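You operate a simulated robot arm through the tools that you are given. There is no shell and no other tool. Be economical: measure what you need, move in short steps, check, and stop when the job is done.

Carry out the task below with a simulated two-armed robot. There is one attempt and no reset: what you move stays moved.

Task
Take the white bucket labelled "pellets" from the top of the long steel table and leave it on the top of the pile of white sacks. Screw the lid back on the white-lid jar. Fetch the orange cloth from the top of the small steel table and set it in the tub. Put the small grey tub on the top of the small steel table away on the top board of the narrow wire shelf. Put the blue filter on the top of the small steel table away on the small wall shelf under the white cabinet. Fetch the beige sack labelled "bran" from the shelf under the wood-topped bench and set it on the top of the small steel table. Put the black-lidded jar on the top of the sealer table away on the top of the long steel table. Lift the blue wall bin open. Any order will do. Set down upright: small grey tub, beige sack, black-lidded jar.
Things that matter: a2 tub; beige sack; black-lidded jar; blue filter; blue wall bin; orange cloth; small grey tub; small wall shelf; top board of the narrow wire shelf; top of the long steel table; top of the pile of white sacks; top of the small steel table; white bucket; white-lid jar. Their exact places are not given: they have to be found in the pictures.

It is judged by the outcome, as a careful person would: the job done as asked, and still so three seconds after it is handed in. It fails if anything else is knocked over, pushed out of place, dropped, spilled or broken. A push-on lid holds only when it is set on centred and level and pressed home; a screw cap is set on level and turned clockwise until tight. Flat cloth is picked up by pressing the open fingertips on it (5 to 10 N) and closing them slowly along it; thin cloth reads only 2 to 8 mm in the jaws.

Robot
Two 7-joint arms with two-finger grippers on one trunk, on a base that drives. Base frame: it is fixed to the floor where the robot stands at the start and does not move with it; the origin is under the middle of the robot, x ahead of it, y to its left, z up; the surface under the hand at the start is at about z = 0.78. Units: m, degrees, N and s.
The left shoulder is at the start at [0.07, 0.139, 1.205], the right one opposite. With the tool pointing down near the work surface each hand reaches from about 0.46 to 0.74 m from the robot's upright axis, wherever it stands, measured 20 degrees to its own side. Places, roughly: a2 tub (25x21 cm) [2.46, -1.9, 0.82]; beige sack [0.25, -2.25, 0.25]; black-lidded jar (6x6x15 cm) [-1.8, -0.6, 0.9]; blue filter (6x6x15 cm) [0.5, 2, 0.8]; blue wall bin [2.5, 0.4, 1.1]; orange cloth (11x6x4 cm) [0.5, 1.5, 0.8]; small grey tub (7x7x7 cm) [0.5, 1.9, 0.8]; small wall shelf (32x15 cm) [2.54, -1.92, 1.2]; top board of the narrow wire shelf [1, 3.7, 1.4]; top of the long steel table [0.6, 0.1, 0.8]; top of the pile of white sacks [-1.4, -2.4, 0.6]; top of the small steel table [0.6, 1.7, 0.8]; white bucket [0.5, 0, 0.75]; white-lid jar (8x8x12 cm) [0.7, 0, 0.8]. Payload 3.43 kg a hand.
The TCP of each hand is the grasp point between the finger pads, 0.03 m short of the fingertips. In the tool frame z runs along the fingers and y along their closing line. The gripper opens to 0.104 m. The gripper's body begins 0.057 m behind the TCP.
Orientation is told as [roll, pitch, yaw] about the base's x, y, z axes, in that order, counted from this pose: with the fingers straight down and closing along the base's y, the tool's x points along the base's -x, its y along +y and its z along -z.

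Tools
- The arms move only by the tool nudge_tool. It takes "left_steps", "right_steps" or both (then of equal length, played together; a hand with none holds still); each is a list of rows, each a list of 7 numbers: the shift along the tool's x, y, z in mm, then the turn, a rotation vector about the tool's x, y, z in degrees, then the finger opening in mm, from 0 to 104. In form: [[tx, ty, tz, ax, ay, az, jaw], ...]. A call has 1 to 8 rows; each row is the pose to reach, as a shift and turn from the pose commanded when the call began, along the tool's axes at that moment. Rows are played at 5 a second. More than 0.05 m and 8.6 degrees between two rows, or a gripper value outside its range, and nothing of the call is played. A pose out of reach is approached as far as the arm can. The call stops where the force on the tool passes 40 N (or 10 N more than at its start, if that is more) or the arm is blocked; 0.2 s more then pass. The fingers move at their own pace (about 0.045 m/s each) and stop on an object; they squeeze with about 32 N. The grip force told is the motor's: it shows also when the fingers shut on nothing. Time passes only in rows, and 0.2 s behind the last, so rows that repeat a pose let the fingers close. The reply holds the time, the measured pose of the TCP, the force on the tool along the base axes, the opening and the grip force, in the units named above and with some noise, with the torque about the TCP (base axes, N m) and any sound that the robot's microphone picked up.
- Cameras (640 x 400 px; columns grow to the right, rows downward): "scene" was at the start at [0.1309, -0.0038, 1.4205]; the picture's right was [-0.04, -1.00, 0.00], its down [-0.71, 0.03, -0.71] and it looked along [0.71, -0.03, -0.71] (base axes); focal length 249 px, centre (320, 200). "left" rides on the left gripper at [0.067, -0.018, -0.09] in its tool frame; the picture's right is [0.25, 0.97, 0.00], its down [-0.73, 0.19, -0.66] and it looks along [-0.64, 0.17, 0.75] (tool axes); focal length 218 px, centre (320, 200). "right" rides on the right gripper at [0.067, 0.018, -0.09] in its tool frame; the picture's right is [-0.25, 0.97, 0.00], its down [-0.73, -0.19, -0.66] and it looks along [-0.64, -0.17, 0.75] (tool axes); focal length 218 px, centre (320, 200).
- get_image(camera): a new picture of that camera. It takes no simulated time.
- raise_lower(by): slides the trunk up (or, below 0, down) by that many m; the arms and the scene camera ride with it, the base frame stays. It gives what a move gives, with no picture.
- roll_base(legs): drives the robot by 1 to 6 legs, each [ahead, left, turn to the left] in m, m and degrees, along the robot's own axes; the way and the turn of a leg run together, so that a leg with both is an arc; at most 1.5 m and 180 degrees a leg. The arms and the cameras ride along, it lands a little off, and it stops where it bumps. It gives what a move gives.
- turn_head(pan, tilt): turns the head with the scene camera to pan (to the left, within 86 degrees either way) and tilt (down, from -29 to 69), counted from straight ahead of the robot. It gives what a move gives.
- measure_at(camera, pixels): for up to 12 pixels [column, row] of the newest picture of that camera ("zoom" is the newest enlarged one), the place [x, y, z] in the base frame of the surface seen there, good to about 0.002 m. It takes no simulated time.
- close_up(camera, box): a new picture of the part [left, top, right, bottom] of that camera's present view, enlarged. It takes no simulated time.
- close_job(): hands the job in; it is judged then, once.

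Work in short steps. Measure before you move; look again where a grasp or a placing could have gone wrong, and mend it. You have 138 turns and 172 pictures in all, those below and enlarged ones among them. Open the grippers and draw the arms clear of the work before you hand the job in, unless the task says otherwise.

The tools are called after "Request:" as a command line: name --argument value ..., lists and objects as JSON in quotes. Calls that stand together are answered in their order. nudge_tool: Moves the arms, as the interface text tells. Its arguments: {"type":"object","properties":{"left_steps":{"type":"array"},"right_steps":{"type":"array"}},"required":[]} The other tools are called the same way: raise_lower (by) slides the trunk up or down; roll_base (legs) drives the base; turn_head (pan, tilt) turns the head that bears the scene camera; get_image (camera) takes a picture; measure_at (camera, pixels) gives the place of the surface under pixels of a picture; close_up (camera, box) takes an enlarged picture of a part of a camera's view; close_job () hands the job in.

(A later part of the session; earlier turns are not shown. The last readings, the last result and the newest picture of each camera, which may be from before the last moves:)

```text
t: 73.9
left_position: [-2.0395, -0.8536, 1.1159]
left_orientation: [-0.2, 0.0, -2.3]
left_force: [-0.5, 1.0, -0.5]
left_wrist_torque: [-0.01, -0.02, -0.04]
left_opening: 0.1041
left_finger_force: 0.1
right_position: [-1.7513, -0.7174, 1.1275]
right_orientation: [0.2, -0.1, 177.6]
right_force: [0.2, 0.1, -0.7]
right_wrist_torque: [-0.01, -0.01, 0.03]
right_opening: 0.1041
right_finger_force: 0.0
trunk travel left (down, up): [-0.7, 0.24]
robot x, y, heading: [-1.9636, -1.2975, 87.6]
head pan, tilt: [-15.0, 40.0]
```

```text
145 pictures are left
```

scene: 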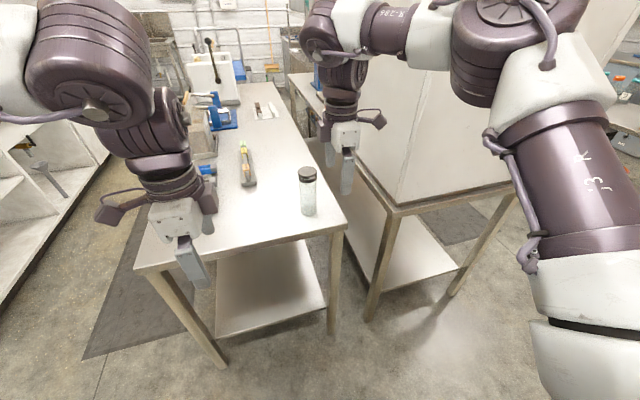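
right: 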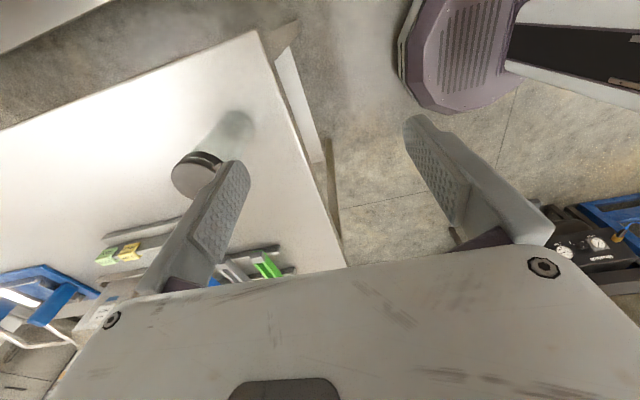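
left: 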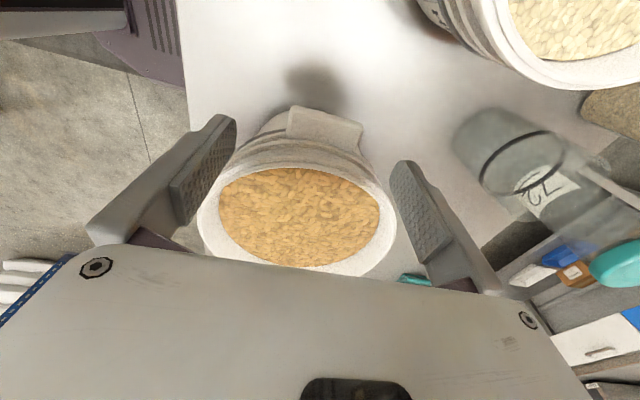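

Request:
measure_at --camera "scene" --pixels '[[307, 171], [301, 172], [313, 172], [308, 195], [308, 213], [390, 205], [370, 130], [308, 178], [340, 228], [250, 238]]'

Request:
measure_at --camera "right" --pixels '[[190, 178], [205, 185], [175, 178]]'

Request:
close_up --camera "scene" --box '[280, 155, 340, 225]'

```text
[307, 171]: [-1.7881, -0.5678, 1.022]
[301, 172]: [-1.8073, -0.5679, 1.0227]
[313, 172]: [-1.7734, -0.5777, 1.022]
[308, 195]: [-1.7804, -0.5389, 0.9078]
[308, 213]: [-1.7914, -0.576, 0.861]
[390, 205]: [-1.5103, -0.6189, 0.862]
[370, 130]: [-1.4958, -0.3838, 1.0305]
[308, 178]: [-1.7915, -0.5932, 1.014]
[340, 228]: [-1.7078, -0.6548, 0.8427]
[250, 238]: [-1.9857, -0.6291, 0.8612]
```

```text
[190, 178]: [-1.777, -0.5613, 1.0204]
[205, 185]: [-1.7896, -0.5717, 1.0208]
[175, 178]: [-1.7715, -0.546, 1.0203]
```

```text
5.71 times, centred on (310, 190) of scene
```

zoom: 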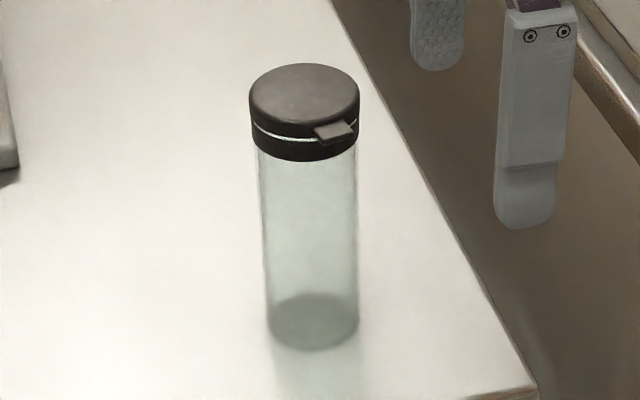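

The jar's centre is (−1.789,−0.570), z 0.861–1.022, flip tab facing about (0.38,−0.92). I turn the right gripper to close across, away from the tab, and move above the jar.

Request:
nudge_tool --right_steps '[[-5, -20, 0, 0, 0, 8.5, 104], [-10, -40, 0, 0, 0, 17, 104], [-15, -60, 0, 0, 0, 25.5, 104], [-20, -80, 0, 0, 0, 34, 104], [-27, -100, 0, 0, 0, 42.5, 104], [-34, -120, 0, 0, 0, 51, 104], [-40, -135, 10, 0, 0, 59.5, 104], [-44, -145, 30, 0, 0, 68, 104]]'

Request:
get_image --camera "right"

```text
t: 75.7
left_position: [-2.0389, -0.8525, 1.115]
left_orientation: [-0.2, 0.1, -2.4]
left_force: [0.0, -1.5, -0.3]
left_wrist_torque: [0.03, 0.03, 0.03]
left_opening: 0.104
left_finger_force: 0.0
right_position: [-1.8157, -0.6545, 1.103]
right_orientation: [0.1, 0.2, 115.7]
right_force: [-0.4, 0.2, -0.3]
right_wrist_torque: [0.02, 0.03, -0.01]
right_opening: 0.104
right_finger_force: 0.1
right hand out of reach, approached as far as the arm can: row 3, 4, 5, 6, 7, 8
trunk travel left (down, up): [-0.7, 0.24]
robot x, y, heading: [-1.963, -1.294, 87.5]
head pan, tilt: [-15.0, 40.0]
```

```text
143 pictures are left
```

right: 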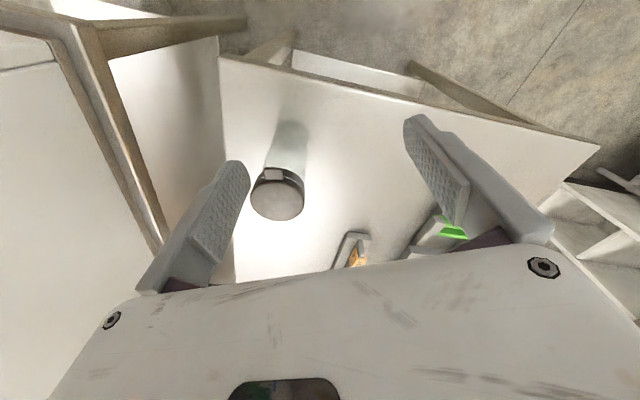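

Out of reach by 8 cm; I drive ahead 0.10 m.

Request:
roll_base --legs '[[0.1, 0, 0]]'

Request:
get_image --camera "right"

Request:
measure_at --camera "right" --pixels '[[260, 205], [300, 205], [280, 240], [280, 210]]'

```text
t: 76.8
left_position: [-2.0378, -0.7563, 1.1163]
left_orientation: [-0.1, -0.1, -2.2]
left_force: [0.2, 0.2, 0.2]
left_wrist_torque: [-0.01, 0.02, -0.01]
left_opening: 0.104
left_finger_force: 0.1
right_position: [-1.8135, -0.5584, 1.1031]
right_orientation: [0.0, 0.1, 115.8]
right_force: [-0.5, 0.4, 0.0]
right_wrist_torque: [0.01, -0.01, 0.01]
right_opening: 0.1038
right_finger_force: 0.1
trunk travel left (down, up): [-0.7, 0.24]
robot x, y, heading: [-1.957, -1.2014, 87.5]
head pan, tilt: [-15.0, 40.0]
```

```text
142 pictures are left
```

right: 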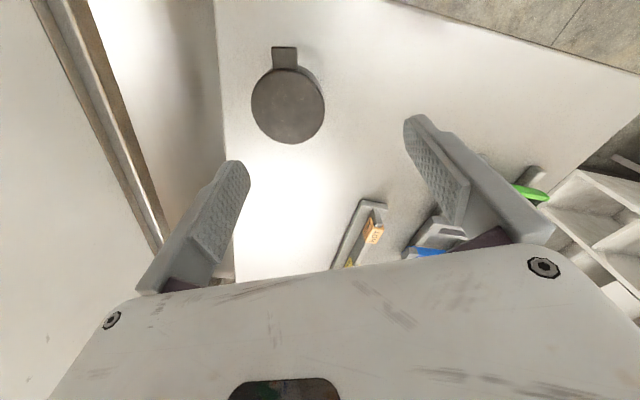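

```text
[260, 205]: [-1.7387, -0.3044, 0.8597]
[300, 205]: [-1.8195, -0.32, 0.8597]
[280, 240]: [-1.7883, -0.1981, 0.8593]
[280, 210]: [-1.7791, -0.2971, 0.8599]
```

Request:
measure_at --camera "right" --pixels '[[288, 107], [257, 105], [318, 105], [288, 75], [288, 138], [285, 58]]'

```text
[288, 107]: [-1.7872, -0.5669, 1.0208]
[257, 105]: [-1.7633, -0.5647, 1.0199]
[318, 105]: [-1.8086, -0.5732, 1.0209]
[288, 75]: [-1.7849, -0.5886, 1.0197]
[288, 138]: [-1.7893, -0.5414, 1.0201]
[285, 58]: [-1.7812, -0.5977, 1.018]
```

Lid centre (−1.787,−0.567). Align and descend to z≈0.975, then grip.

Request:
nudge_tool --right_steps '[[10, -10, 0, 0, 0, 6, 104], [19, -20, 0, 0, 0, 12, 104], [19, -20, 40, 0, 0, 12, 104], [19, -20, 85, 0, 0, 12, 104], [19, -20, 128, 0, 0, 12, 104], [19, -20, 128, 0, 0, 12, 30], [19, -20, 128, 0, 0, 12, 30], [19, -20, 128, 0, 0, 12, 30]]'

Request:
get_image --camera "right"

```text
t: 78.7
left_position: [-2.036, -0.7566, 1.1157]
left_orientation: [-0.2, 0.1, -2.2]
left_force: [0.3, 0.1, 0.4]
left_wrist_torque: [-0.01, 0.04, 0.0]
left_opening: 0.1041
left_finger_force: 0.1
right_position: [-1.787, -0.5654, 0.9726]
right_orientation: [0.0, 0.2, 103.9]
right_force: [-0.3, -0.9, 0.1]
right_wrist_torque: [-0.03, 0.06, -0.01]
right_opening: 0.0565
right_finger_force: 21.3
trunk travel left (down, up): [-0.7, 0.24]
robot x, y, heading: [-1.959, -1.1949, 87.5]
head pan, tilt: [-15.0, 40.0]
```

```text
141 pictures are left
```

right: 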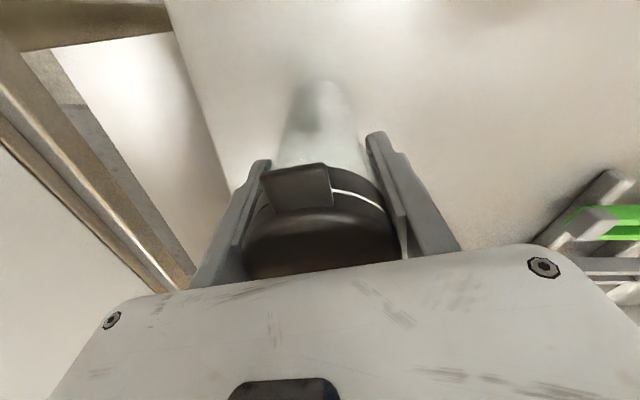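

Jar gripped (56.5 mm). Lift it, pull it back toward the robot, then back off and turn to heading 0.

Request:
nudge_tool --right_steps '[[0, 0, -15, 0, 0, 0, 30], [0, 0, -50, 0, 0, 0, 30], [0, 0, -90, 0, 0, 0, 30], [0, 0, -120, 0, 0, 0, 30], [40, 0, -120, 0, 0, 0, 30], [80, 0, -120, 0, 0, 0, 30], [110, 0, -120, 0, 0, 0, 30]]'

Request:
roll_base --legs '[[-0.1, 0, 0], [0, 0, -45], [0, 0, -42.5]]'

Request:
turn_head --pan 0 --tilt 25

Request:
get_image --camera "scene"

```text
t: 80.2
left_position: [-2.0368, -0.7563, 1.1159]
left_orientation: [-0.2, -0.1, -2.3]
left_force: [0.2, 0.7, 0.6]
left_wrist_torque: [0.05, 0.0, 0.02]
left_opening: 0.1037
left_finger_force: 0.1
right_position: [-1.7608, -0.6722, 1.0977]
right_orientation: [-0.1, 0.1, 103.8]
right_force: [0.2, -0.1, -1.5]
right_wrist_torque: [-0.01, 0.02, -0.02]
right_opening: 0.0559
right_finger_force: 31.4
trunk travel left (down, up): [-0.7, 0.24]
robot x, y, heading: [-1.9572, -1.196, 87.7]
head pan, tilt: [-15.0, 40.0]
```

```text
t: 85.5
left_position: [-1.5216, -1.2087, 1.1155]
left_orientation: [-0.2, 0.0, -91.1]
left_force: [0.6, 0.5, -0.5]
left_wrist_torque: [-0.01, 0.02, 0.0]
left_opening: 0.1039
left_finger_force: 0.0
right_position: [-1.4304, -1.4826, 1.0978]
right_orientation: [0.0, 0.3, 15.0]
right_force: [0.2, 0.3, -0.8]
right_wrist_torque: [0.01, 0.0, -0.04]
right_opening: 0.0558
right_finger_force: 32.2
trunk travel left (down, up): [-0.7, 0.24]
robot x, y, heading: [-1.9646, -1.2932, -0.9]
head pan, tilt: [-15.0, 40.0]
```

```text
t: 86.2
left_position: [-1.5214, -1.2084, 1.1157]
left_orientation: [-0.2, 0.0, -91.1]
left_force: [-0.2, -0.3, 0.5]
left_wrist_torque: [-0.04, -0.04, 0.01]
left_opening: 0.1039
left_finger_force: 0.1
right_position: [-1.4294, -1.4823, 1.0986]
right_orientation: [0.0, 0.2, 15.1]
right_force: [0.1, 0.4, -1.5]
right_wrist_torque: [0.0, 0.01, 0.02]
right_opening: 0.0559
right_finger_force: 31.9
trunk travel left (down, up): [-0.7, 0.24]
robot x, y, heading: [-1.9614, -1.297, -1.0]
head pan, tilt: [0.0, 25.0]
```

```text
140 pictures are left
```

scene: 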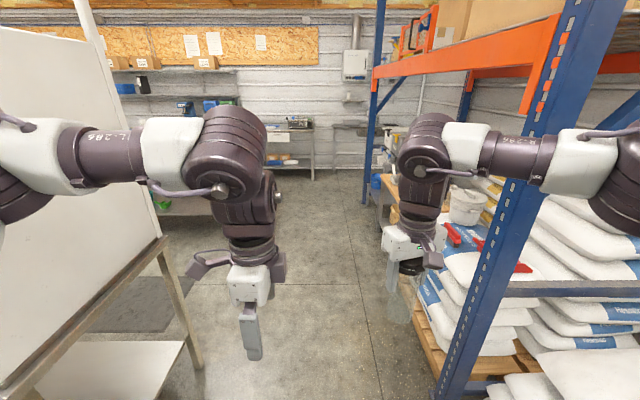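

Request:
measure_at --camera "scene" --pixels '[[600, 150], [630, 190], [530, 150], [540, 110], [475, 320], [20, 200], [120, 150], [60, 330], [630, 140]]'

```text
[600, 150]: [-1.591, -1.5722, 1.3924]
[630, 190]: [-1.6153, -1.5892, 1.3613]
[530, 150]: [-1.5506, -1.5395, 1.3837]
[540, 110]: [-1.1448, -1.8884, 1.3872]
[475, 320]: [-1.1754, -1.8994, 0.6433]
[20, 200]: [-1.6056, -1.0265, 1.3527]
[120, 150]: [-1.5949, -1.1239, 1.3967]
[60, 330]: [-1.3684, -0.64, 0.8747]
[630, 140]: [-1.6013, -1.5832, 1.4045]
```

Clear lateral room. Drive ahead 1.6, then strafe left 1.27 to the front of the long table.

Request:
roll_base --legs '[[1.0, 0.02, 0.5], [0.6, 0, 0.5], [0, 1.2, 0]]'

Request:
turn_head --pan 0 --tilt 40

Request:
get_image --camera "scene"

```text
t: 100.0
left_position: [0.0459, 0.0192, 1.1149]
left_orientation: [-0.1, 0.0, -89.9]
left_force: [0.0, -0.3, 0.3]
left_wrist_torque: [-0.03, 0.0, 0.0]
left_opening: 0.1038
left_finger_force: 0.1
right_position: [0.1433, -0.2537, 1.0981]
right_orientation: [-0.1, 0.2, 16.4]
right_force: [0.1, -1.0, -1.2]
right_wrist_torque: [0.01, 0.01, -0.04]
right_opening: 0.056
right_finger_force: 32.3
trunk travel left (down, up): [-0.7, 0.24]
robot x, y, heading: [-0.3951, -0.0806, 0.2]
head pan, tilt: [0.0, 25.0]
```

```text
t: 100.8
left_position: [0.0449, 0.0191, 1.1149]
left_orientation: [-0.2, 0.1, -89.8]
left_force: [-0.3, -0.4, 0.0]
left_wrist_torque: [0.03, 0.02, -0.03]
left_opening: 0.1041
left_finger_force: 0.1
right_position: [0.1429, -0.2525, 1.0987]
right_orientation: [0.1, 0.2, 16.4]
right_force: [0.4, 0.7, -1.9]
right_wrist_torque: [0.02, -0.05, 0.01]
right_opening: 0.0557
right_finger_force: 32.0
trunk travel left (down, up): [-0.7, 0.24]
robot x, y, heading: [-0.3936, -0.0766, 0.1]
head pan, tilt: [0.0, 40.0]
```

```text
139 pictures are left
```

scene: 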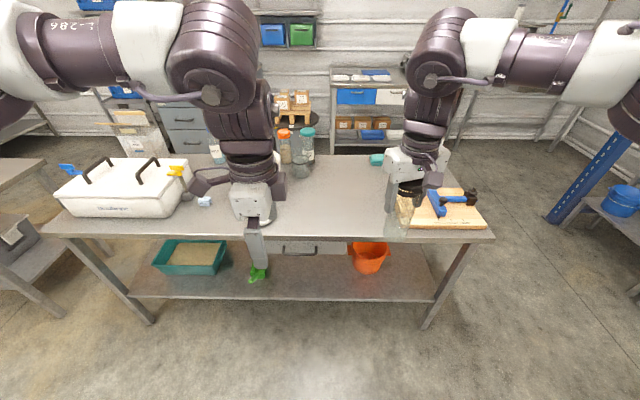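

Table top is clear of the path at this height. Drive ahead to the home place and look.

Request:
roll_base --legs '[[0.39, 0.05, 0]]'

Request:
turn_head --pan 0 --tilt 50

Request:
get_image --camera "scene"

```text
t: 103.2
left_position: [0.4354, 0.0655, 1.1161]
left_orientation: [0.0, 0.1, -90.3]
left_force: [0.3, -0.4, -0.3]
left_wrist_torque: [-0.02, -0.01, 0.01]
left_opening: 0.1041
left_finger_force: 0.0
right_position: [0.5302, -0.2072, 1.0982]
right_orientation: [0.1, 0.1, 15.9]
right_force: [0.5, 0.1, -1.8]
right_wrist_torque: [-0.01, -0.01, 0.0]
right_opening: 0.0559
right_finger_force: 32.3
trunk travel left (down, up): [-0.7, 0.24]
robot x, y, heading: [-0.0041, -0.0286, -0.4]
head pan, tilt: [0.0, 40.0]
```

```text
t: 103.9
left_position: [0.4369, 0.0665, 1.1159]
left_orientation: [-0.2, -0.1, -90.3]
left_force: [-0.4, 0.6, -0.3]
left_wrist_torque: [0.03, 0.03, -0.04]
left_opening: 0.1041
left_finger_force: 0.0
right_position: [0.5317, -0.2081, 1.0977]
right_orientation: [0.0, 0.2, 16.0]
right_force: [0.6, 0.9, -1.0]
right_wrist_torque: [-0.06, 0.0, -0.01]
right_opening: 0.0558
right_finger_force: 31.8
trunk travel left (down, up): [-0.7, 0.24]
robot x, y, heading: [-0.0002, -0.0257, -0.2]
head pan, tilt: [0.0, 50.0]
```

```text
138 pictures are left
```

scene: 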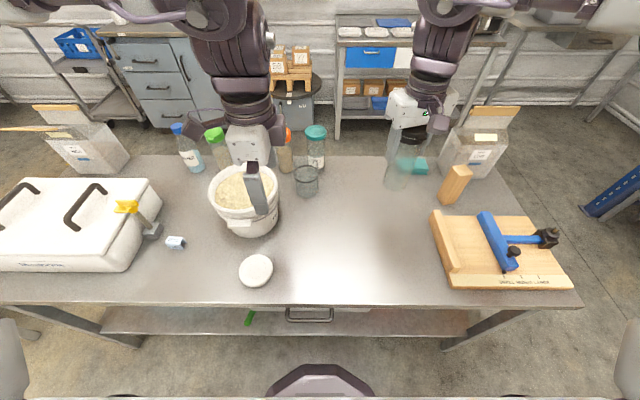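

Free spot at about (0.67,−0.17). Move the jar over it and down to just above the table.

Request:
nudge_tool --right_steps '[[-45, 0, 0, 0, 0, 0, 30], [-90, 0, 0, 0, 0, 0, 30], [-135, -1, 10, 0, 0, 0, 30], [-143, -2, 55, 0, 0, 0, 30], [-143, -2, 100, 0, 0, 0, 30], [-143, -2, 145, 0, 0, 0, 30], [-143, -2, 180, 0, 0, 0, 30], [-143, -2, 192, 0, 0, 0, 30]]'

Request:
get_image --camera "scene"

```text
t: 105.7
left_position: [0.4374, 0.0663, 1.1155]
left_orientation: [-0.3, 0.0, -90.3]
left_force: [-0.3, 0.4, 0.6]
left_wrist_torque: [0.0, 0.01, 0.0]
left_opening: 0.104
left_finger_force: 0.1
right_position: [0.6678, -0.1694, 0.9046]
right_orientation: [0.1, 0.2, 15.8]
right_force: [1.1, 0.3, -0.5]
right_wrist_torque: [-0.03, -0.02, 0.03]
right_opening: 0.0559
right_finger_force: 32.1
right hand out of reach, approached as far as the arm can: row 3, 4, 5
trunk travel left (down, up): [-0.7, 0.24]
robot x, y, heading: [-0.0036, -0.0264, -0.5]
head pan, tilt: [0.0, 50.0]
```

```text
137 pictures are left
```

scene: 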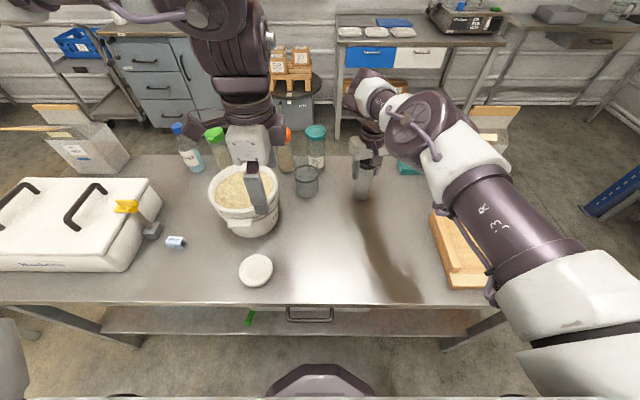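

Shift it 4.5 cm nearer so the retreat stays in reach, lower to contact and release.

Request:
nudge_tool --right_steps '[[25, 0, 0, 0, 0, 0, 30], [45, 0, 4, 0, 0, 0, 30], [45, 0, 8, 0, 0, 0, 30], [45, 0, 11, 0, 0, 0, 30], [45, 0, 13, 0, 0, 0, 30], [45, 0, 13, 0, 0, 0, 30]]'

```text
t: 107.1
left_position: [0.434, 0.0659, 1.117]
left_orientation: [-0.1, 0.0, -90.3]
left_force: [0.2, 0.3, -0.5]
left_wrist_torque: [-0.07, -0.02, 0.0]
left_opening: 0.1039
left_finger_force: 0.0
right_position: [0.6243, -0.1817, 0.8947]
right_orientation: [-0.1, -0.1, 15.9]
right_force: [5.5, 1.4, 16.4]
right_wrist_torque: [0.14, -0.36, -0.04]
right_opening: 0.0559
right_finger_force: 32.4
trunk travel left (down, up): [-0.7, 0.24]
robot x, y, heading: [-0.005, -0.0269, -0.0]
head pan, tilt: [0.0, 50.0]
```

Contact (16 N). Ease up 1.5 mm, open slowly, then rise.

Request:
nudge_tool --right_steps '[[0, 0, -1.5, 0, 0, 0, 60], [0, 0, -1.5, 0, 0, 0, 80], [0, 0, -1.5, 0, 0, 0, 104], [0, 0, -1.5, 0, 0, 0, 104], [0, 0, -40, 0, 0, 0, 104], [0, 0, -80, 0, 0, 0, 104], [0, 0, -125, 0, 0, 0, 104], [40, 0, -150, 0, 0, 0, 104]]'

Request:
get_image --camera "right"

Request:
get_image --camera "scene"

```text
t: 108.9
left_position: [0.4335, 0.0637, 1.116]
left_orientation: [0.1, 0.2, -90.3]
left_force: [-0.1, -1.3, 0.8]
left_wrist_torque: [0.03, -0.03, -0.01]
left_opening: 0.1039
left_finger_force: 0.1
right_position: [0.5824, -0.1988, 1.0403]
right_orientation: [0.0, 0.1, 15.9]
right_force: [-0.6, -0.6, 0.6]
right_wrist_torque: [0.01, -0.05, -0.02]
right_opening: 0.1043
right_finger_force: 0.0
trunk travel left (down, up): [-0.7, 0.24]
robot x, y, heading: [-0.0001, -0.0261, 0.2]
head pan, tilt: [0.0, 50.0]
```

```text
136 pictures are left
```

right: 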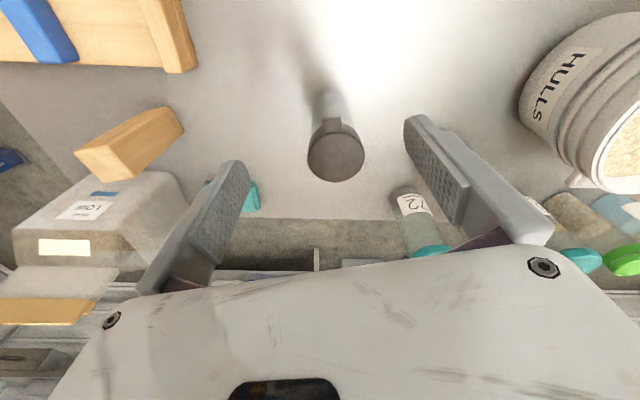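

```text
135 pictures are left
```

scene: 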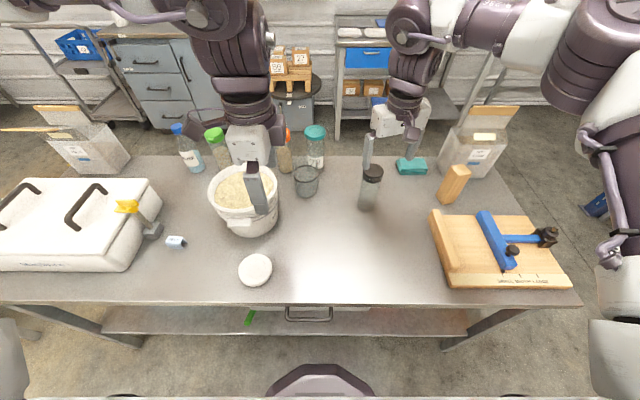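

The black-lidded jar stands upright at (0.62,−0.18). Now the white-lid jar: drive 6 cm nearer and bring the left hand above it.

Request:
roll_base --legs '[[0.06, 0, 0]]'

Request:
get_image --camera "scene"

Request:
close_up --camera "scene" --box '[270, 150, 350, 215]'

```text
t: 109.9
left_position: [0.4902, 0.068, 1.1178]
left_orientation: [0.1, 0.1, -90.2]
left_force: [-0.2, -1.0, 0.4]
left_wrist_torque: [-0.01, -0.02, 0.01]
left_opening: 0.104
left_finger_force: 0.1
right_position: [0.6406, -0.1945, 1.0426]
right_orientation: [-0.2, -0.1, 16.0]
right_force: [-0.6, 0.2, 0.7]
right_wrist_torque: [0.0, 0.0, -0.06]
right_opening: 0.1041
right_finger_force: 0.0
trunk travel left (down, up): [-0.7, 0.24]
robot x, y, heading: [0.0553, -0.0302, -0.2]
head pan, tilt: [0.0, 50.0]
```

```text
134 pictures are left
```

scene: 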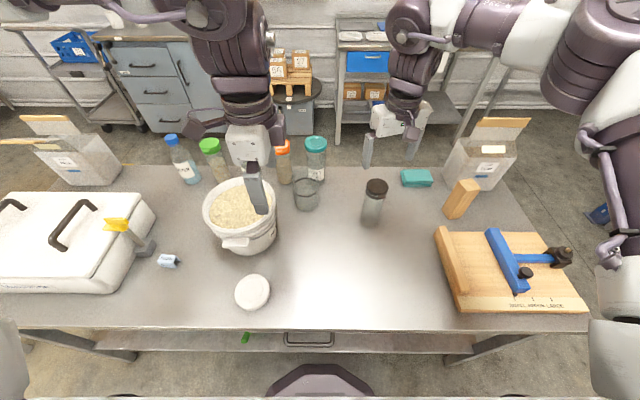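

```text
6.15 times, centred on (310, 182) of scene
```

zoom: 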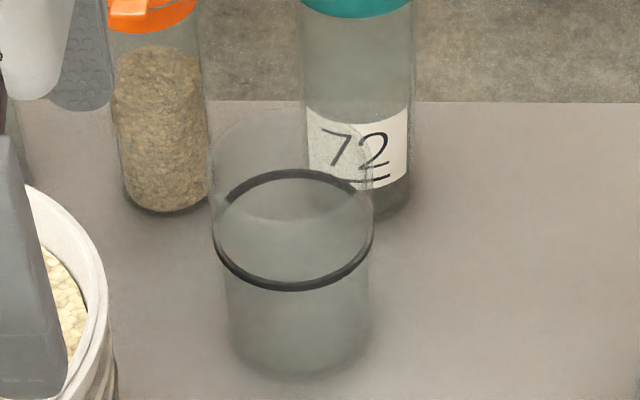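

Request:
measure_at --camera "zoom" --pixels '[[217, 245], [370, 240], [292, 287], [292, 175], [285, 118], [297, 375], [260, 178], [340, 272]]'

```text
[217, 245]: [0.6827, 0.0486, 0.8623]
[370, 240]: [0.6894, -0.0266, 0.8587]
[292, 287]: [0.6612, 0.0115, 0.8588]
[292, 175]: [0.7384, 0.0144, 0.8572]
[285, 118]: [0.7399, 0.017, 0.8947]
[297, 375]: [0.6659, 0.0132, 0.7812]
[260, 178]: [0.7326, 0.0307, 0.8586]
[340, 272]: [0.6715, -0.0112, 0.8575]
```

Jar centre (0.700,0.012), rim z≈0.895. Move the left hand over it, tips at ~0.96.

Request:
nudge_tool --left_steps '[[-10, 25, 40, 0, 0, 0, 104], [-20, 50, 80, 0, 0, 0, 104], [-30, 75, 120, 0, 0, 0, 104], [-40, 115, 128, 0, 0, 0, 104], [-50, 160, 128, 0, 0, 0, 104], [-56, 190, 128, 0, 0, 0, 104], [-56, 210, 128, 0, 0, 0, 104]]' --right_steps '[[30, -10, -10, 0, 0, 0, 104], [60, -30, -20, 0, 0, 0, 104], [90, -60, -30, 0, 0, 0, 104], [120, -80, -30, 0, 0, 0, 104], [150, -100, -30, 0, 0, 0, 104], [160, -100, -30, 0, 0, 0, 104], [160, -100, -30, 0, 0, 0, 104]]'

Request:
get_image --camera "left"

Request:
get_image --camera "scene"

```text
t: 111.5
left_position: [0.7058, 0.0051, 0.9888]
left_orientation: [-0.1, 0.0, -90.3]
left_force: [0.5, -0.4, -0.4]
left_wrist_torque: [-0.02, 0.01, 0.03]
left_opening: 0.1041
left_finger_force: 0.0
right_position: [0.5191, -0.3379, 1.0709]
right_orientation: [0.0, 0.1, 16.0]
right_force: [-0.2, 0.9, 0.5]
right_wrist_torque: [0.01, -0.01, -0.01]
right_opening: 0.1041
right_finger_force: 0.1
trunk travel left (down, up): [-0.7, 0.24]
robot x, y, heading: [0.0546, -0.0273, -0.4]
head pan, tilt: [0.0, 50.0]
```

```text
132 pictures are left
```

left: 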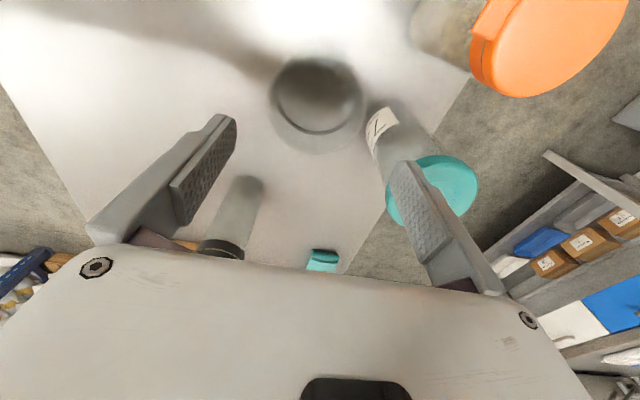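

```text
131 pictures are left
```

scene: 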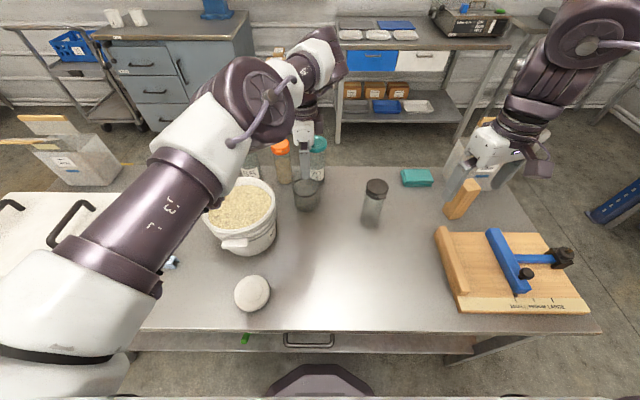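

Request:
measure_at --camera "left" --pixels '[[268, 110], [372, 110], [320, 58], [320, 155], [410, 200], [270, 108], [318, 152]]'

Request:
close_up --camera "left" --box '[240, 40, 400, 170]'

```text
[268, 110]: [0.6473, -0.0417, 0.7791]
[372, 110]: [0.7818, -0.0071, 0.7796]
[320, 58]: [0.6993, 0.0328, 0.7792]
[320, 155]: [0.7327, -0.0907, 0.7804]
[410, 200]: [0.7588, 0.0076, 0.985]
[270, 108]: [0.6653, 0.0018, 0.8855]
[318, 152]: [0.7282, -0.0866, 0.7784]
```

```text
3.08 times, centred on (320, 105) of left
```

zoom: 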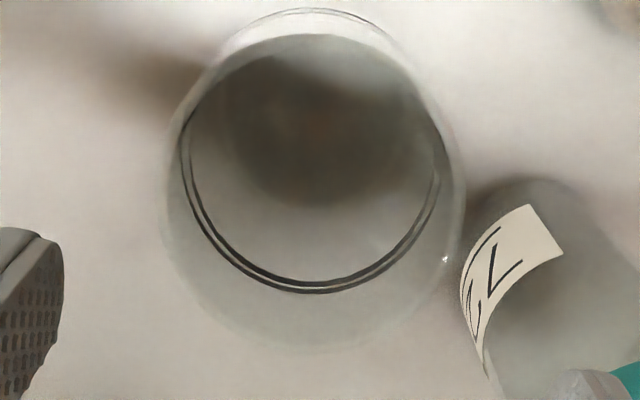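

Jar looks centred between the fingers (318,105). Descend and grip its wall.

Request:
nudge_tool --left_steps '[[4, -3, 25, 0, 0, 0, 100], [4, -3, 50, 0, 0, 0, 100], [4, -3, 80, 0, 0, 0, 100], [4, -3, 105, 0, 0, 0, 100], [4, -3, 116, 0, 0, 0, 60], [4, -3, 116, 0, 0, 0, 60], [4, -3, 116, 0, 0, 0, 60]]'

```text
t: 113.1
left_position: [0.7013, 0.0128, 0.8709]
left_orientation: [-0.1, 0.0, -90.2]
left_force: [0.2, 0.0, 1.3]
left_wrist_torque: [0.0, -0.11, 0.0]
left_opening: 0.0769
left_finger_force: 32.3
right_position: [0.5183, -0.3374, 1.0706]
right_orientation: [0.0, 0.1, 16.0]
right_force: [0.6, 0.7, 1.1]
right_wrist_torque: [-0.02, 0.01, -0.02]
right_opening: 0.1038
right_finger_force: 0.1
trunk travel left (down, up): [-0.7, 0.24]
robot x, y, heading: [0.0567, -0.0289, 0.0]
head pan, tilt: [0.0, 50.0]
```

Gripped at 77 mm. Lift it 45 mm, back the base 0.12 m, then bring it to about (0.52,−0.03).

Request:
nudge_tool --left_steps '[[0, 0, -15, 0, 0, 0, 60], [0, 0, -45, 0, 0, 0, 60], [-10, -30, -45, 0, 0, 0, 60], [-43, -60, -45, 0, 0, 0, 60]]'

Request:
roll_base --legs '[[-0.12, 0, 0]]'

Request:
get_image --camera "scene"

```text
t: 114.1
left_position: [0.6395, -0.032, 0.9167]
left_orientation: [0.0, 0.1, -90.2]
left_force: [-0.7, -0.1, -0.3]
left_wrist_torque: [-0.03, 0.01, -0.02]
left_opening: 0.0767
left_finger_force: 32.6
right_position: [0.519, -0.3393, 1.071]
right_orientation: [0.1, 0.2, 16.1]
right_force: [0.1, 0.2, -0.5]
right_wrist_torque: [0.02, 0.0, -0.03]
right_opening: 0.1041
right_finger_force: 0.1
trunk travel left (down, up): [-0.7, 0.24]
robot x, y, heading: [0.0603, -0.0243, -0.2]
head pan, tilt: [0.0, 50.0]
```

```text
t: 115.3
left_position: [0.5198, -0.0315, 0.9155]
left_orientation: [-0.1, 0.0, -90.2]
left_force: [0.4, 0.8, -1.5]
left_wrist_torque: [0.03, -0.03, 0.01]
left_opening: 0.0765
left_finger_force: 32.3
right_position: [0.3993, -0.3371, 1.0703]
right_orientation: [-0.1, 0.2, 15.9]
right_force: [0.3, -1.2, 0.5]
right_wrist_torque: [-0.01, -0.01, -0.02]
right_opening: 0.1042
right_finger_force: 0.0
trunk travel left (down, up): [-0.7, 0.24]
robot x, y, heading: [-0.0661, -0.0233, -0.1]
head pan, tilt: [0.0, 50.0]
```

```text
129 pictures are left
```

scene: 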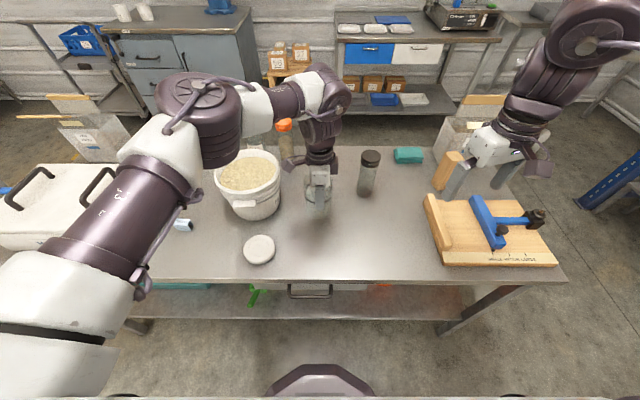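

Lower the jar at (0.52,−0.03) and release.

Request:
nudge_tool --left_steps '[[0, 0, 25, 0, 0, 0, 60], [0, 0, 40, 0, 0, 0, 60], [0, 0, 45, 0, 0, 0, 60], [0, 0, 45, 0, 0, 0, 90], [0, 0, 45, 0, 0, 0, 104], [0, 0, 45, 0, 0, 0, 104], [0, 0, 0, 0, 0, 0, 104], [0, 0, -45, 0, 0, 0, 104]]'

Request:
get_image --camera "scene"

Request:
close_up --camera "scene" --box '[270, 140, 370, 230]'

```text
t: 117.1
left_position: [0.5186, -0.0306, 0.9606]
left_orientation: [-0.1, -0.1, -90.3]
left_force: [0.1, -0.7, 0.2]
left_wrist_torque: [0.0, 0.01, 0.04]
left_opening: 0.1038
left_finger_force: 0.0
right_position: [0.3956, -0.3386, 1.0701]
right_orientation: [0.0, 0.0, 15.9]
right_force: [0.5, -0.3, -0.9]
right_wrist_torque: [0.01, 0.0, 0.03]
right_opening: 0.1039
right_finger_force: 0.1
trunk travel left (down, up): [-0.7, 0.24]
robot x, y, heading: [-0.0653, -0.0273, -0.2]
head pan, tilt: [0.0, 50.0]
```

```text
128 pictures are left
```

scene: 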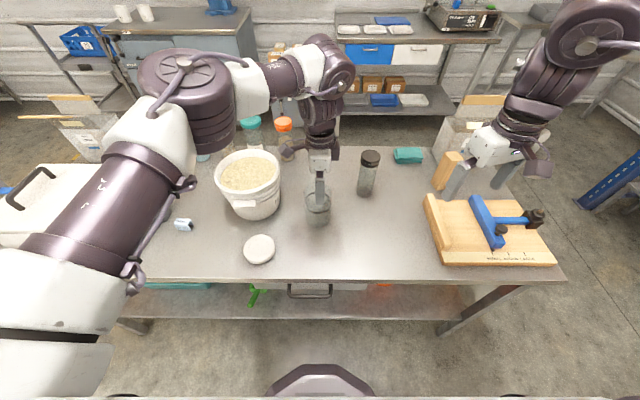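

```text
4.44 times, centred on (320, 185) of scene
```

zoom: 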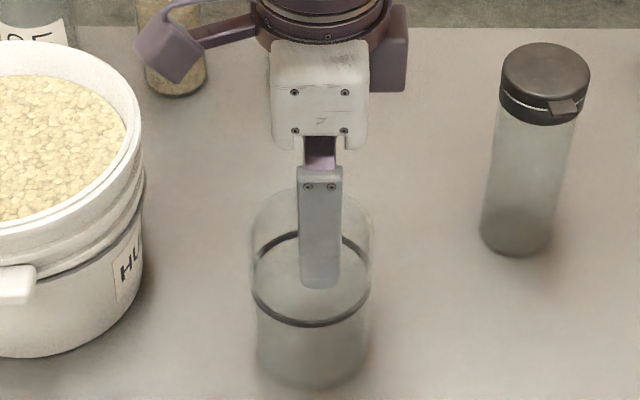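

Request:
measure_at --camera "scene" --pixels '[[244, 248], [274, 248], [260, 236], [259, 262], [252, 205], [245, 198], [248, 217], [304, 195], [318, 210], [331, 195], [260, 249]]'

```text
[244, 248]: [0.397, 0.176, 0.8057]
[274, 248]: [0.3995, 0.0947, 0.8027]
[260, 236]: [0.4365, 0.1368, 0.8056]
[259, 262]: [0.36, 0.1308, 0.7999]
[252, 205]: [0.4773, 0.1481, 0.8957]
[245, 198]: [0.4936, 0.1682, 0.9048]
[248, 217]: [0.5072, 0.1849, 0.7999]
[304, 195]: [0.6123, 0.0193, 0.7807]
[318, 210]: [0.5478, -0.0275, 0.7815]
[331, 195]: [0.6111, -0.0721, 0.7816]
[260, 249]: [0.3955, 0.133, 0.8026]
```

Jar now stands around (0.52,−0.03); lid centre is ≈(0.400,0.134), top 0.805. Bring the left hand over the lid at yaw −50 so fingers avoid the HULLS ear (0.477,0.148).

Request:
nudge_tool --left_steps '[[25, -30, -25, 0, 0, -8, 100], [55, -55, -40, 0, 0, -16, 100], [90, -80, -40, 0, 0, -24, 100], [125, -105, -40, 0, 0, -32, 100], [165, -119, -40, 0, 0, -40, 100], [165, -119, 5, 0, 0, -40, 100], [165, -119, 50, 0, 0, -40, 100]]'

Request:
get_image --camera "left"

Request:
close_up --camera "scene" --box '[270, 140, 370, 230]'

```text
t: 118.7
left_position: [0.4031, 0.135, 0.9132]
left_orientation: [-0.1, 0.1, -50.3]
left_force: [0.0, -0.3, -0.1]
left_wrist_torque: [0.01, 0.01, -0.01]
left_opening: 0.1001
left_finger_force: 0.1
right_position: [0.3983, -0.3378, 1.0707]
right_orientation: [0.1, 0.3, 15.8]
right_force: [0.5, 1.0, -0.2]
right_wrist_torque: [0.0, 0.03, 0.0]
right_opening: 0.1039
right_finger_force: 0.2
trunk travel left (down, up): [-0.7, 0.24]
robot x, y, heading: [-0.0634, -0.026, -0.5]
head pan, tilt: [0.0, 50.0]
```

```text
126 pictures are left
```

left: 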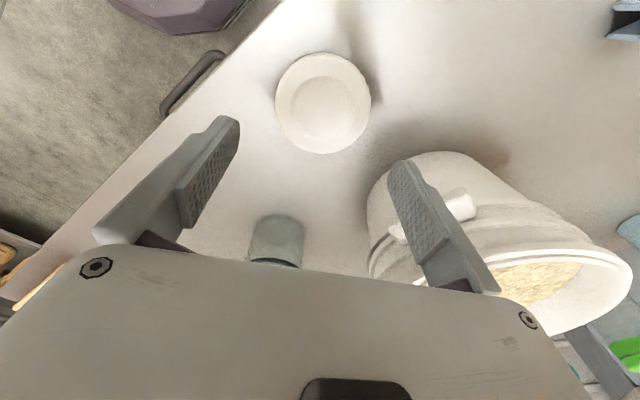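

```text
4.44 times, centred on (320, 185) of scene
```

zoom: 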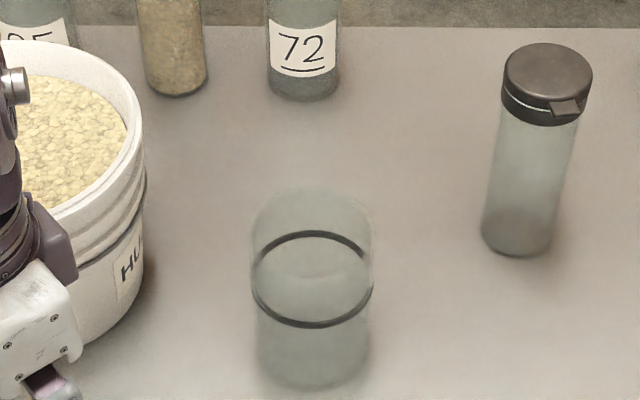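

Request:
measure_at --camera "left" --pixels '[[276, 105], [370, 98], [322, 53], [322, 153], [323, 103], [450, 202], [470, 210], [395, 235], [460, 195]]'

Request:
measure_at --camera "zoom" --pixels '[[253, 290], [371, 288], [312, 325], [312, 235], [312, 188], [250, 280], [290, 321], [340, 318]]'

```text
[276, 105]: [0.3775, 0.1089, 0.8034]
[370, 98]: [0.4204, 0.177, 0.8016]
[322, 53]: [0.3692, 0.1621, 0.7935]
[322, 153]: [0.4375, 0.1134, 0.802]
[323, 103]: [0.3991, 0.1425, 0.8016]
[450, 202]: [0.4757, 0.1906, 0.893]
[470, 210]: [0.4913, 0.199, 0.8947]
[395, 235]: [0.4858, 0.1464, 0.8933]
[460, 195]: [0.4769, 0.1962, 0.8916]
```

```text
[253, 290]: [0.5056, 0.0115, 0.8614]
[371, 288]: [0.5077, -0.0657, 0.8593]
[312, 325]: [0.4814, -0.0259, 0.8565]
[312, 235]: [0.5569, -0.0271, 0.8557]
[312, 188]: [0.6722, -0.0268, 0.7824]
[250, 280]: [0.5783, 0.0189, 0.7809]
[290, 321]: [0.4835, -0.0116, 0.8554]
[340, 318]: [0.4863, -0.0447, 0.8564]
```

Lid centre (0.400,0.139), jar ring centre (0.519,−0.027). Descend on the lid and grip.

Request:
nudge_tool --left_steps '[[5, 1, 45, 0, 0, 0, 100], [5, 1, 85, 0, 0, 0, 100], [5, 1, 96, 0, 0, 0, 100], [5, 1, 96, 0, 0, 0, 60], [5, 1, 96, 0, 0, 0, 60], [5, 1, 96, 0, 0, 0, 60]]'

Request:
get_image --camera "left"

```text
t: 120.1
left_position: [0.3949, 0.1366, 0.8158]
left_orientation: [-0.1, -0.1, -50.4]
left_force: [-8.5, -6.2, 26.9]
left_wrist_torque: [-0.75, 1.14, -0.21]
left_opening: 0.0835
left_finger_force: 32.1
right_position: [0.394, -0.3403, 1.0715]
right_orientation: [0.1, -0.1, 15.9]
right_force: [-0.4, -0.6, -0.1]
right_wrist_torque: [0.0, 0.0, -0.01]
right_opening: 0.1039
right_finger_force: 0.0
trunk travel left (down, up): [-0.7, 0.24]
robot x, y, heading: [-0.0653, -0.027, -0.4]
head pan, tilt: [0.0, 50.0]
```

```text
124 pictures are left
```

left: 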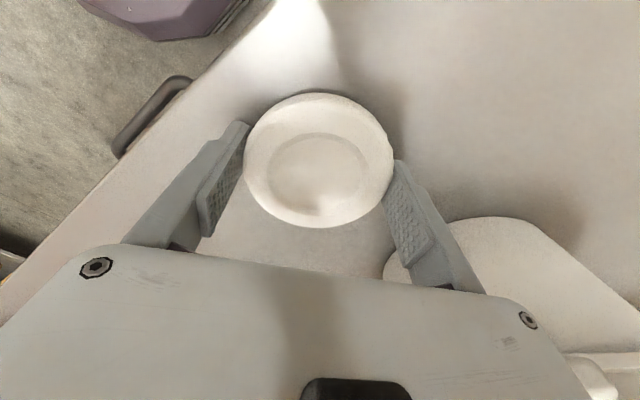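

Grip at 83.5 mm with some table pressure. Lift 60 mm and look.

Request:
nudge_tool --left_steps '[[0, 0, -2, 0, 0, 0, 60], [0, 0, -4, 0, 0, 0, 60], [0, 0, -20, 0, 0, 0, 60], [0, 0, -60, 0, 0, 0, 60]]'

Request:
get_image --camera "left"

Request:
close_up --camera "scene" --box '[200, 180, 320, 280]'

```text
t: 121.1
left_position: [0.396, 0.1374, 0.8753]
left_orientation: [0.0, 0.0, -50.3]
left_force: [-0.1, -0.7, -0.9]
left_wrist_torque: [0.02, -0.01, -0.01]
left_opening: 0.0836
left_finger_force: 31.7
right_position: [0.3966, -0.3384, 1.0716]
right_orientation: [0.0, 0.1, 15.9]
right_force: [0.5, 0.8, 0.6]
right_wrist_torque: [0.03, -0.02, 0.0]
right_opening: 0.1037
right_finger_force: 0.1
trunk travel left (down, up): [-0.7, 0.24]
robot x, y, heading: [-0.0661, -0.0268, -0.3]
head pan, tilt: [0.0, 50.0]
```

```text
123 pictures are left
```

left: 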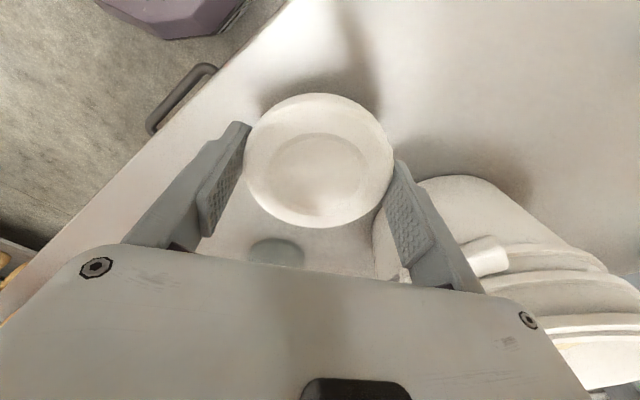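

```text
4.00 times, centred on (260, 230) of scene
```

zoom: 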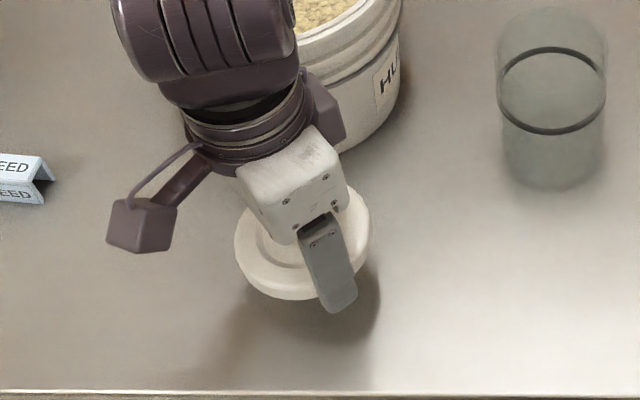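

Lid is held. Measure its centre and level relative to the TCP.

Request:
measure_at --camera "left" --pixels '[[248, 165], [390, 155], [316, 98], [325, 222], [322, 165], [270, 115], [375, 200], [375, 115], [268, 205]]'

```text
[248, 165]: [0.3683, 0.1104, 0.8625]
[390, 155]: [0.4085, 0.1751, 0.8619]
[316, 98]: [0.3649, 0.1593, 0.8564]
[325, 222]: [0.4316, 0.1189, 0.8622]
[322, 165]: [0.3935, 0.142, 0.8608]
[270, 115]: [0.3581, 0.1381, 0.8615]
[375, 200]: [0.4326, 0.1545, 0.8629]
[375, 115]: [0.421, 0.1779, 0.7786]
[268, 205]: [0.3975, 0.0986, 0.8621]
```

The lid is level, top 13 mm below the TCP, centred about 4 mm along tool x. Now the right hand: turn to yaw 60 and move near the jar before tilting it.

Request:
nudge_tool --right_steps '[[-22, 33, 8, 0, 0, -7.3, 104], [-43, 65, 16, 0, 0, -14.6, 104], [-65, 98, 24, 0, 0, -22, 104], [-87, 131, 32, 0, 0, -29.3, 104], [-108, 163, 40, 0, 0, -36.6, 104], [-130, 196, 50, 0, 0, -44, 104]]'

Request:
nudge_tool --right_steps '[[0, 0, 0, 0, -8.4, 0, 104], [0, 0, 0, 0, -16.7, 0, 104], [0, 0, 0, 0, -25, 0, 104], [0, 0, 0, 0, -33.4, 0, 104], [0, 0, 0, 0, -41.7, 0, 104], [0, 0, 0, 0, -50, 0, 104], [0, 0, 0, 0, -50, 0, 104]]'

Request:
get_image --camera "scene"

```text
t: 122.5
left_position: [0.3973, 0.1404, 0.8747]
left_orientation: [-0.2, -0.1, -50.3]
left_force: [-0.3, 0.0, 0.2]
left_wrist_torque: [0.0, 0.02, -0.01]
left_opening: 0.0835
left_finger_force: 31.7
right_position: [0.4712, -0.1119, 1.0197]
right_orientation: [0.1, 0.2, 60.1]
right_force: [0.8, -0.2, 0.1]
right_wrist_torque: [-0.06, -0.01, 0.01]
right_opening: 0.1038
right_finger_force: 0.0
trunk travel left (down, up): [-0.7, 0.24]
robot x, y, heading: [-0.0643, -0.0317, -0.2]
head pan, tilt: [0.0, 50.0]
```

```text
t: 124.1
left_position: [0.3971, 0.1396, 0.8742]
left_orientation: [-0.1, 0.2, -50.2]
left_force: [-0.1, -0.6, -0.7]
left_wrist_torque: [-0.04, -0.03, -0.01]
left_opening: 0.0835
left_finger_force: 32.1
right_position: [0.4687, -0.1129, 1.0214]
right_orientation: [0.2, -50.0, 59.8]
right_force: [0.0, -0.2, 0.6]
right_wrist_torque: [0.0, -0.02, 0.03]
right_opening: 0.1039
right_finger_force: 0.0
trunk travel left (down, up): [-0.7, 0.24]
robot x, y, heading: [-0.0648, -0.0297, -0.1]
head pan, tilt: [0.0, 50.0]
```

```text
121 pictures are left
```

scene: 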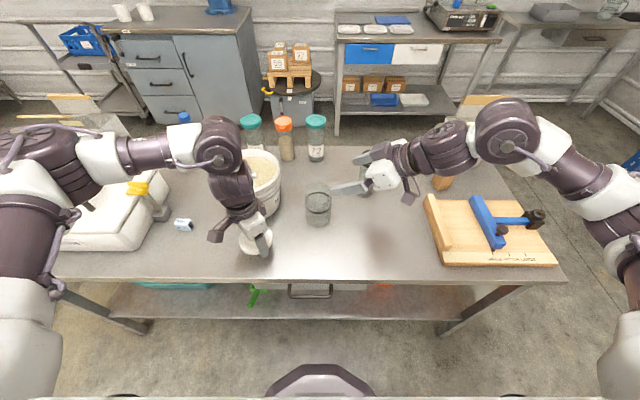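

Right hand is tilted toward the jar. Move along its axis to ~5 cm short of the grip and check.

Request:
nudge_tool --right_steps '[[47, 0, 0, 0, 0, 0, 104], [94, 0, 0, 0, 0, 0, 104], [94, 0, 40, 0, 0, 0, 104], [94, 0, 80, 0, 0, 0, 104], [94, 0, 120, 0, 0, 0, 104], [94, 0, 145, 0, 0, 0, 104]]'

Request:
get_image --camera "right"

Request:
close_up --camera "scene" --box '[220, 130, 460, 280]'

```text
t: 125.5
left_position: [0.3973, 0.1383, 0.8744]
left_orientation: [-0.2, 0.1, -50.3]
left_force: [0.2, 0.8, -0.9]
left_wrist_torque: [-0.02, 0.04, -0.01]
left_opening: 0.0839
left_finger_force: 32.2
right_position: [0.4946, -0.0714, 0.8542]
right_orientation: [0.2, -49.8, 59.7]
right_force: [-0.5, 0.3, -0.3]
right_wrist_torque: [0.0, 0.02, -0.01]
right_opening: 0.1042
right_finger_force: 0.0
trunk travel left (down, up): [-0.7, 0.24]
robot x, y, heading: [-0.0653, -0.0289, -0.3]
head pan, tilt: [0.0, 50.0]
```

```text
120 pictures are left
```

right: 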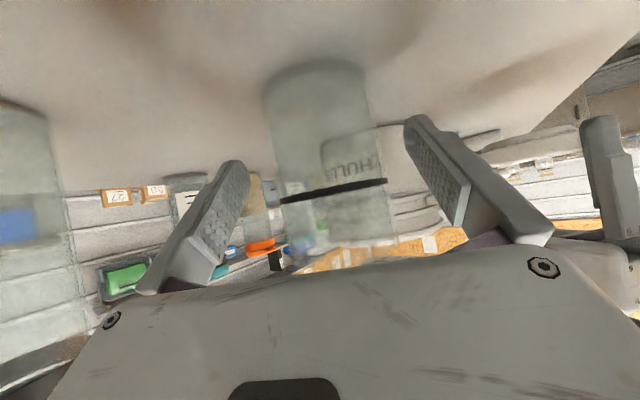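

```text
2.67 times, centred on (340, 205) of scene
```

zoom: 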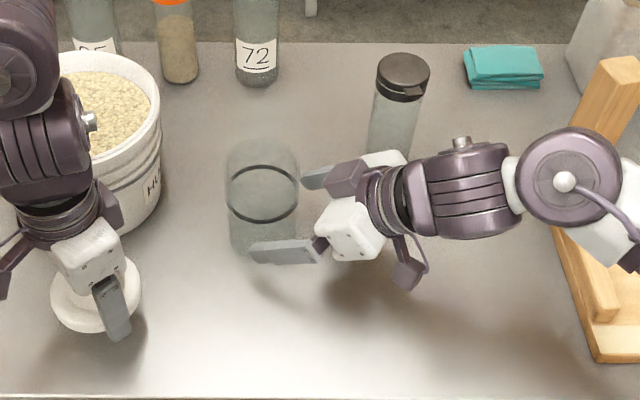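

Jar is centred between the fingers. Advance 50 mm and close.

Request:
nudge_tool --right_steps '[[0, 0, 25, 0, 0, 0, 104], [0, 0, 50, 0, 0, 0, 104], [0, 0, 50, 0, 0, 0, 60], [0, 0, 50, 0, 0, 0, 60], [0, 0, 50, 0, 0, 0, 60], [0, 0, 50, 0, 0, 0, 60]]'

Request:
close_up --camera "scene" --box '[220, 130, 460, 280]'

```text
t: 126.9
left_position: [0.3962, 0.1385, 0.8747]
left_orientation: [0.0, 0.0, -50.3]
left_force: [0.3, -0.1, 0.0]
left_wrist_torque: [0.02, -0.02, 0.02]
left_opening: 0.0836
left_finger_force: 32.3
right_position: [0.5161, -0.0349, 0.8217]
right_orientation: [0.2, -49.9, 59.8]
right_force: [-0.2, -1.0, 0.2]
right_wrist_torque: [-0.05, -0.01, 0.02]
right_opening: 0.0806
right_finger_force: 32.4
trunk travel left (down, up): [-0.7, 0.24]
robot x, y, heading: [-0.0666, -0.0295, -0.4]
head pan, tilt: [0.0, 50.0]
```

```text
2.67 times, centred on (340, 205) of scene
```

zoom: 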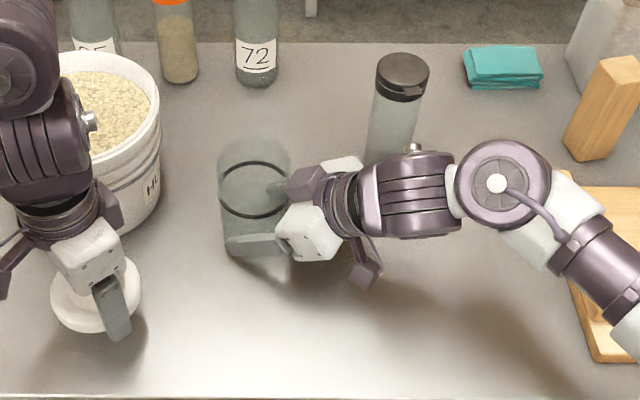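

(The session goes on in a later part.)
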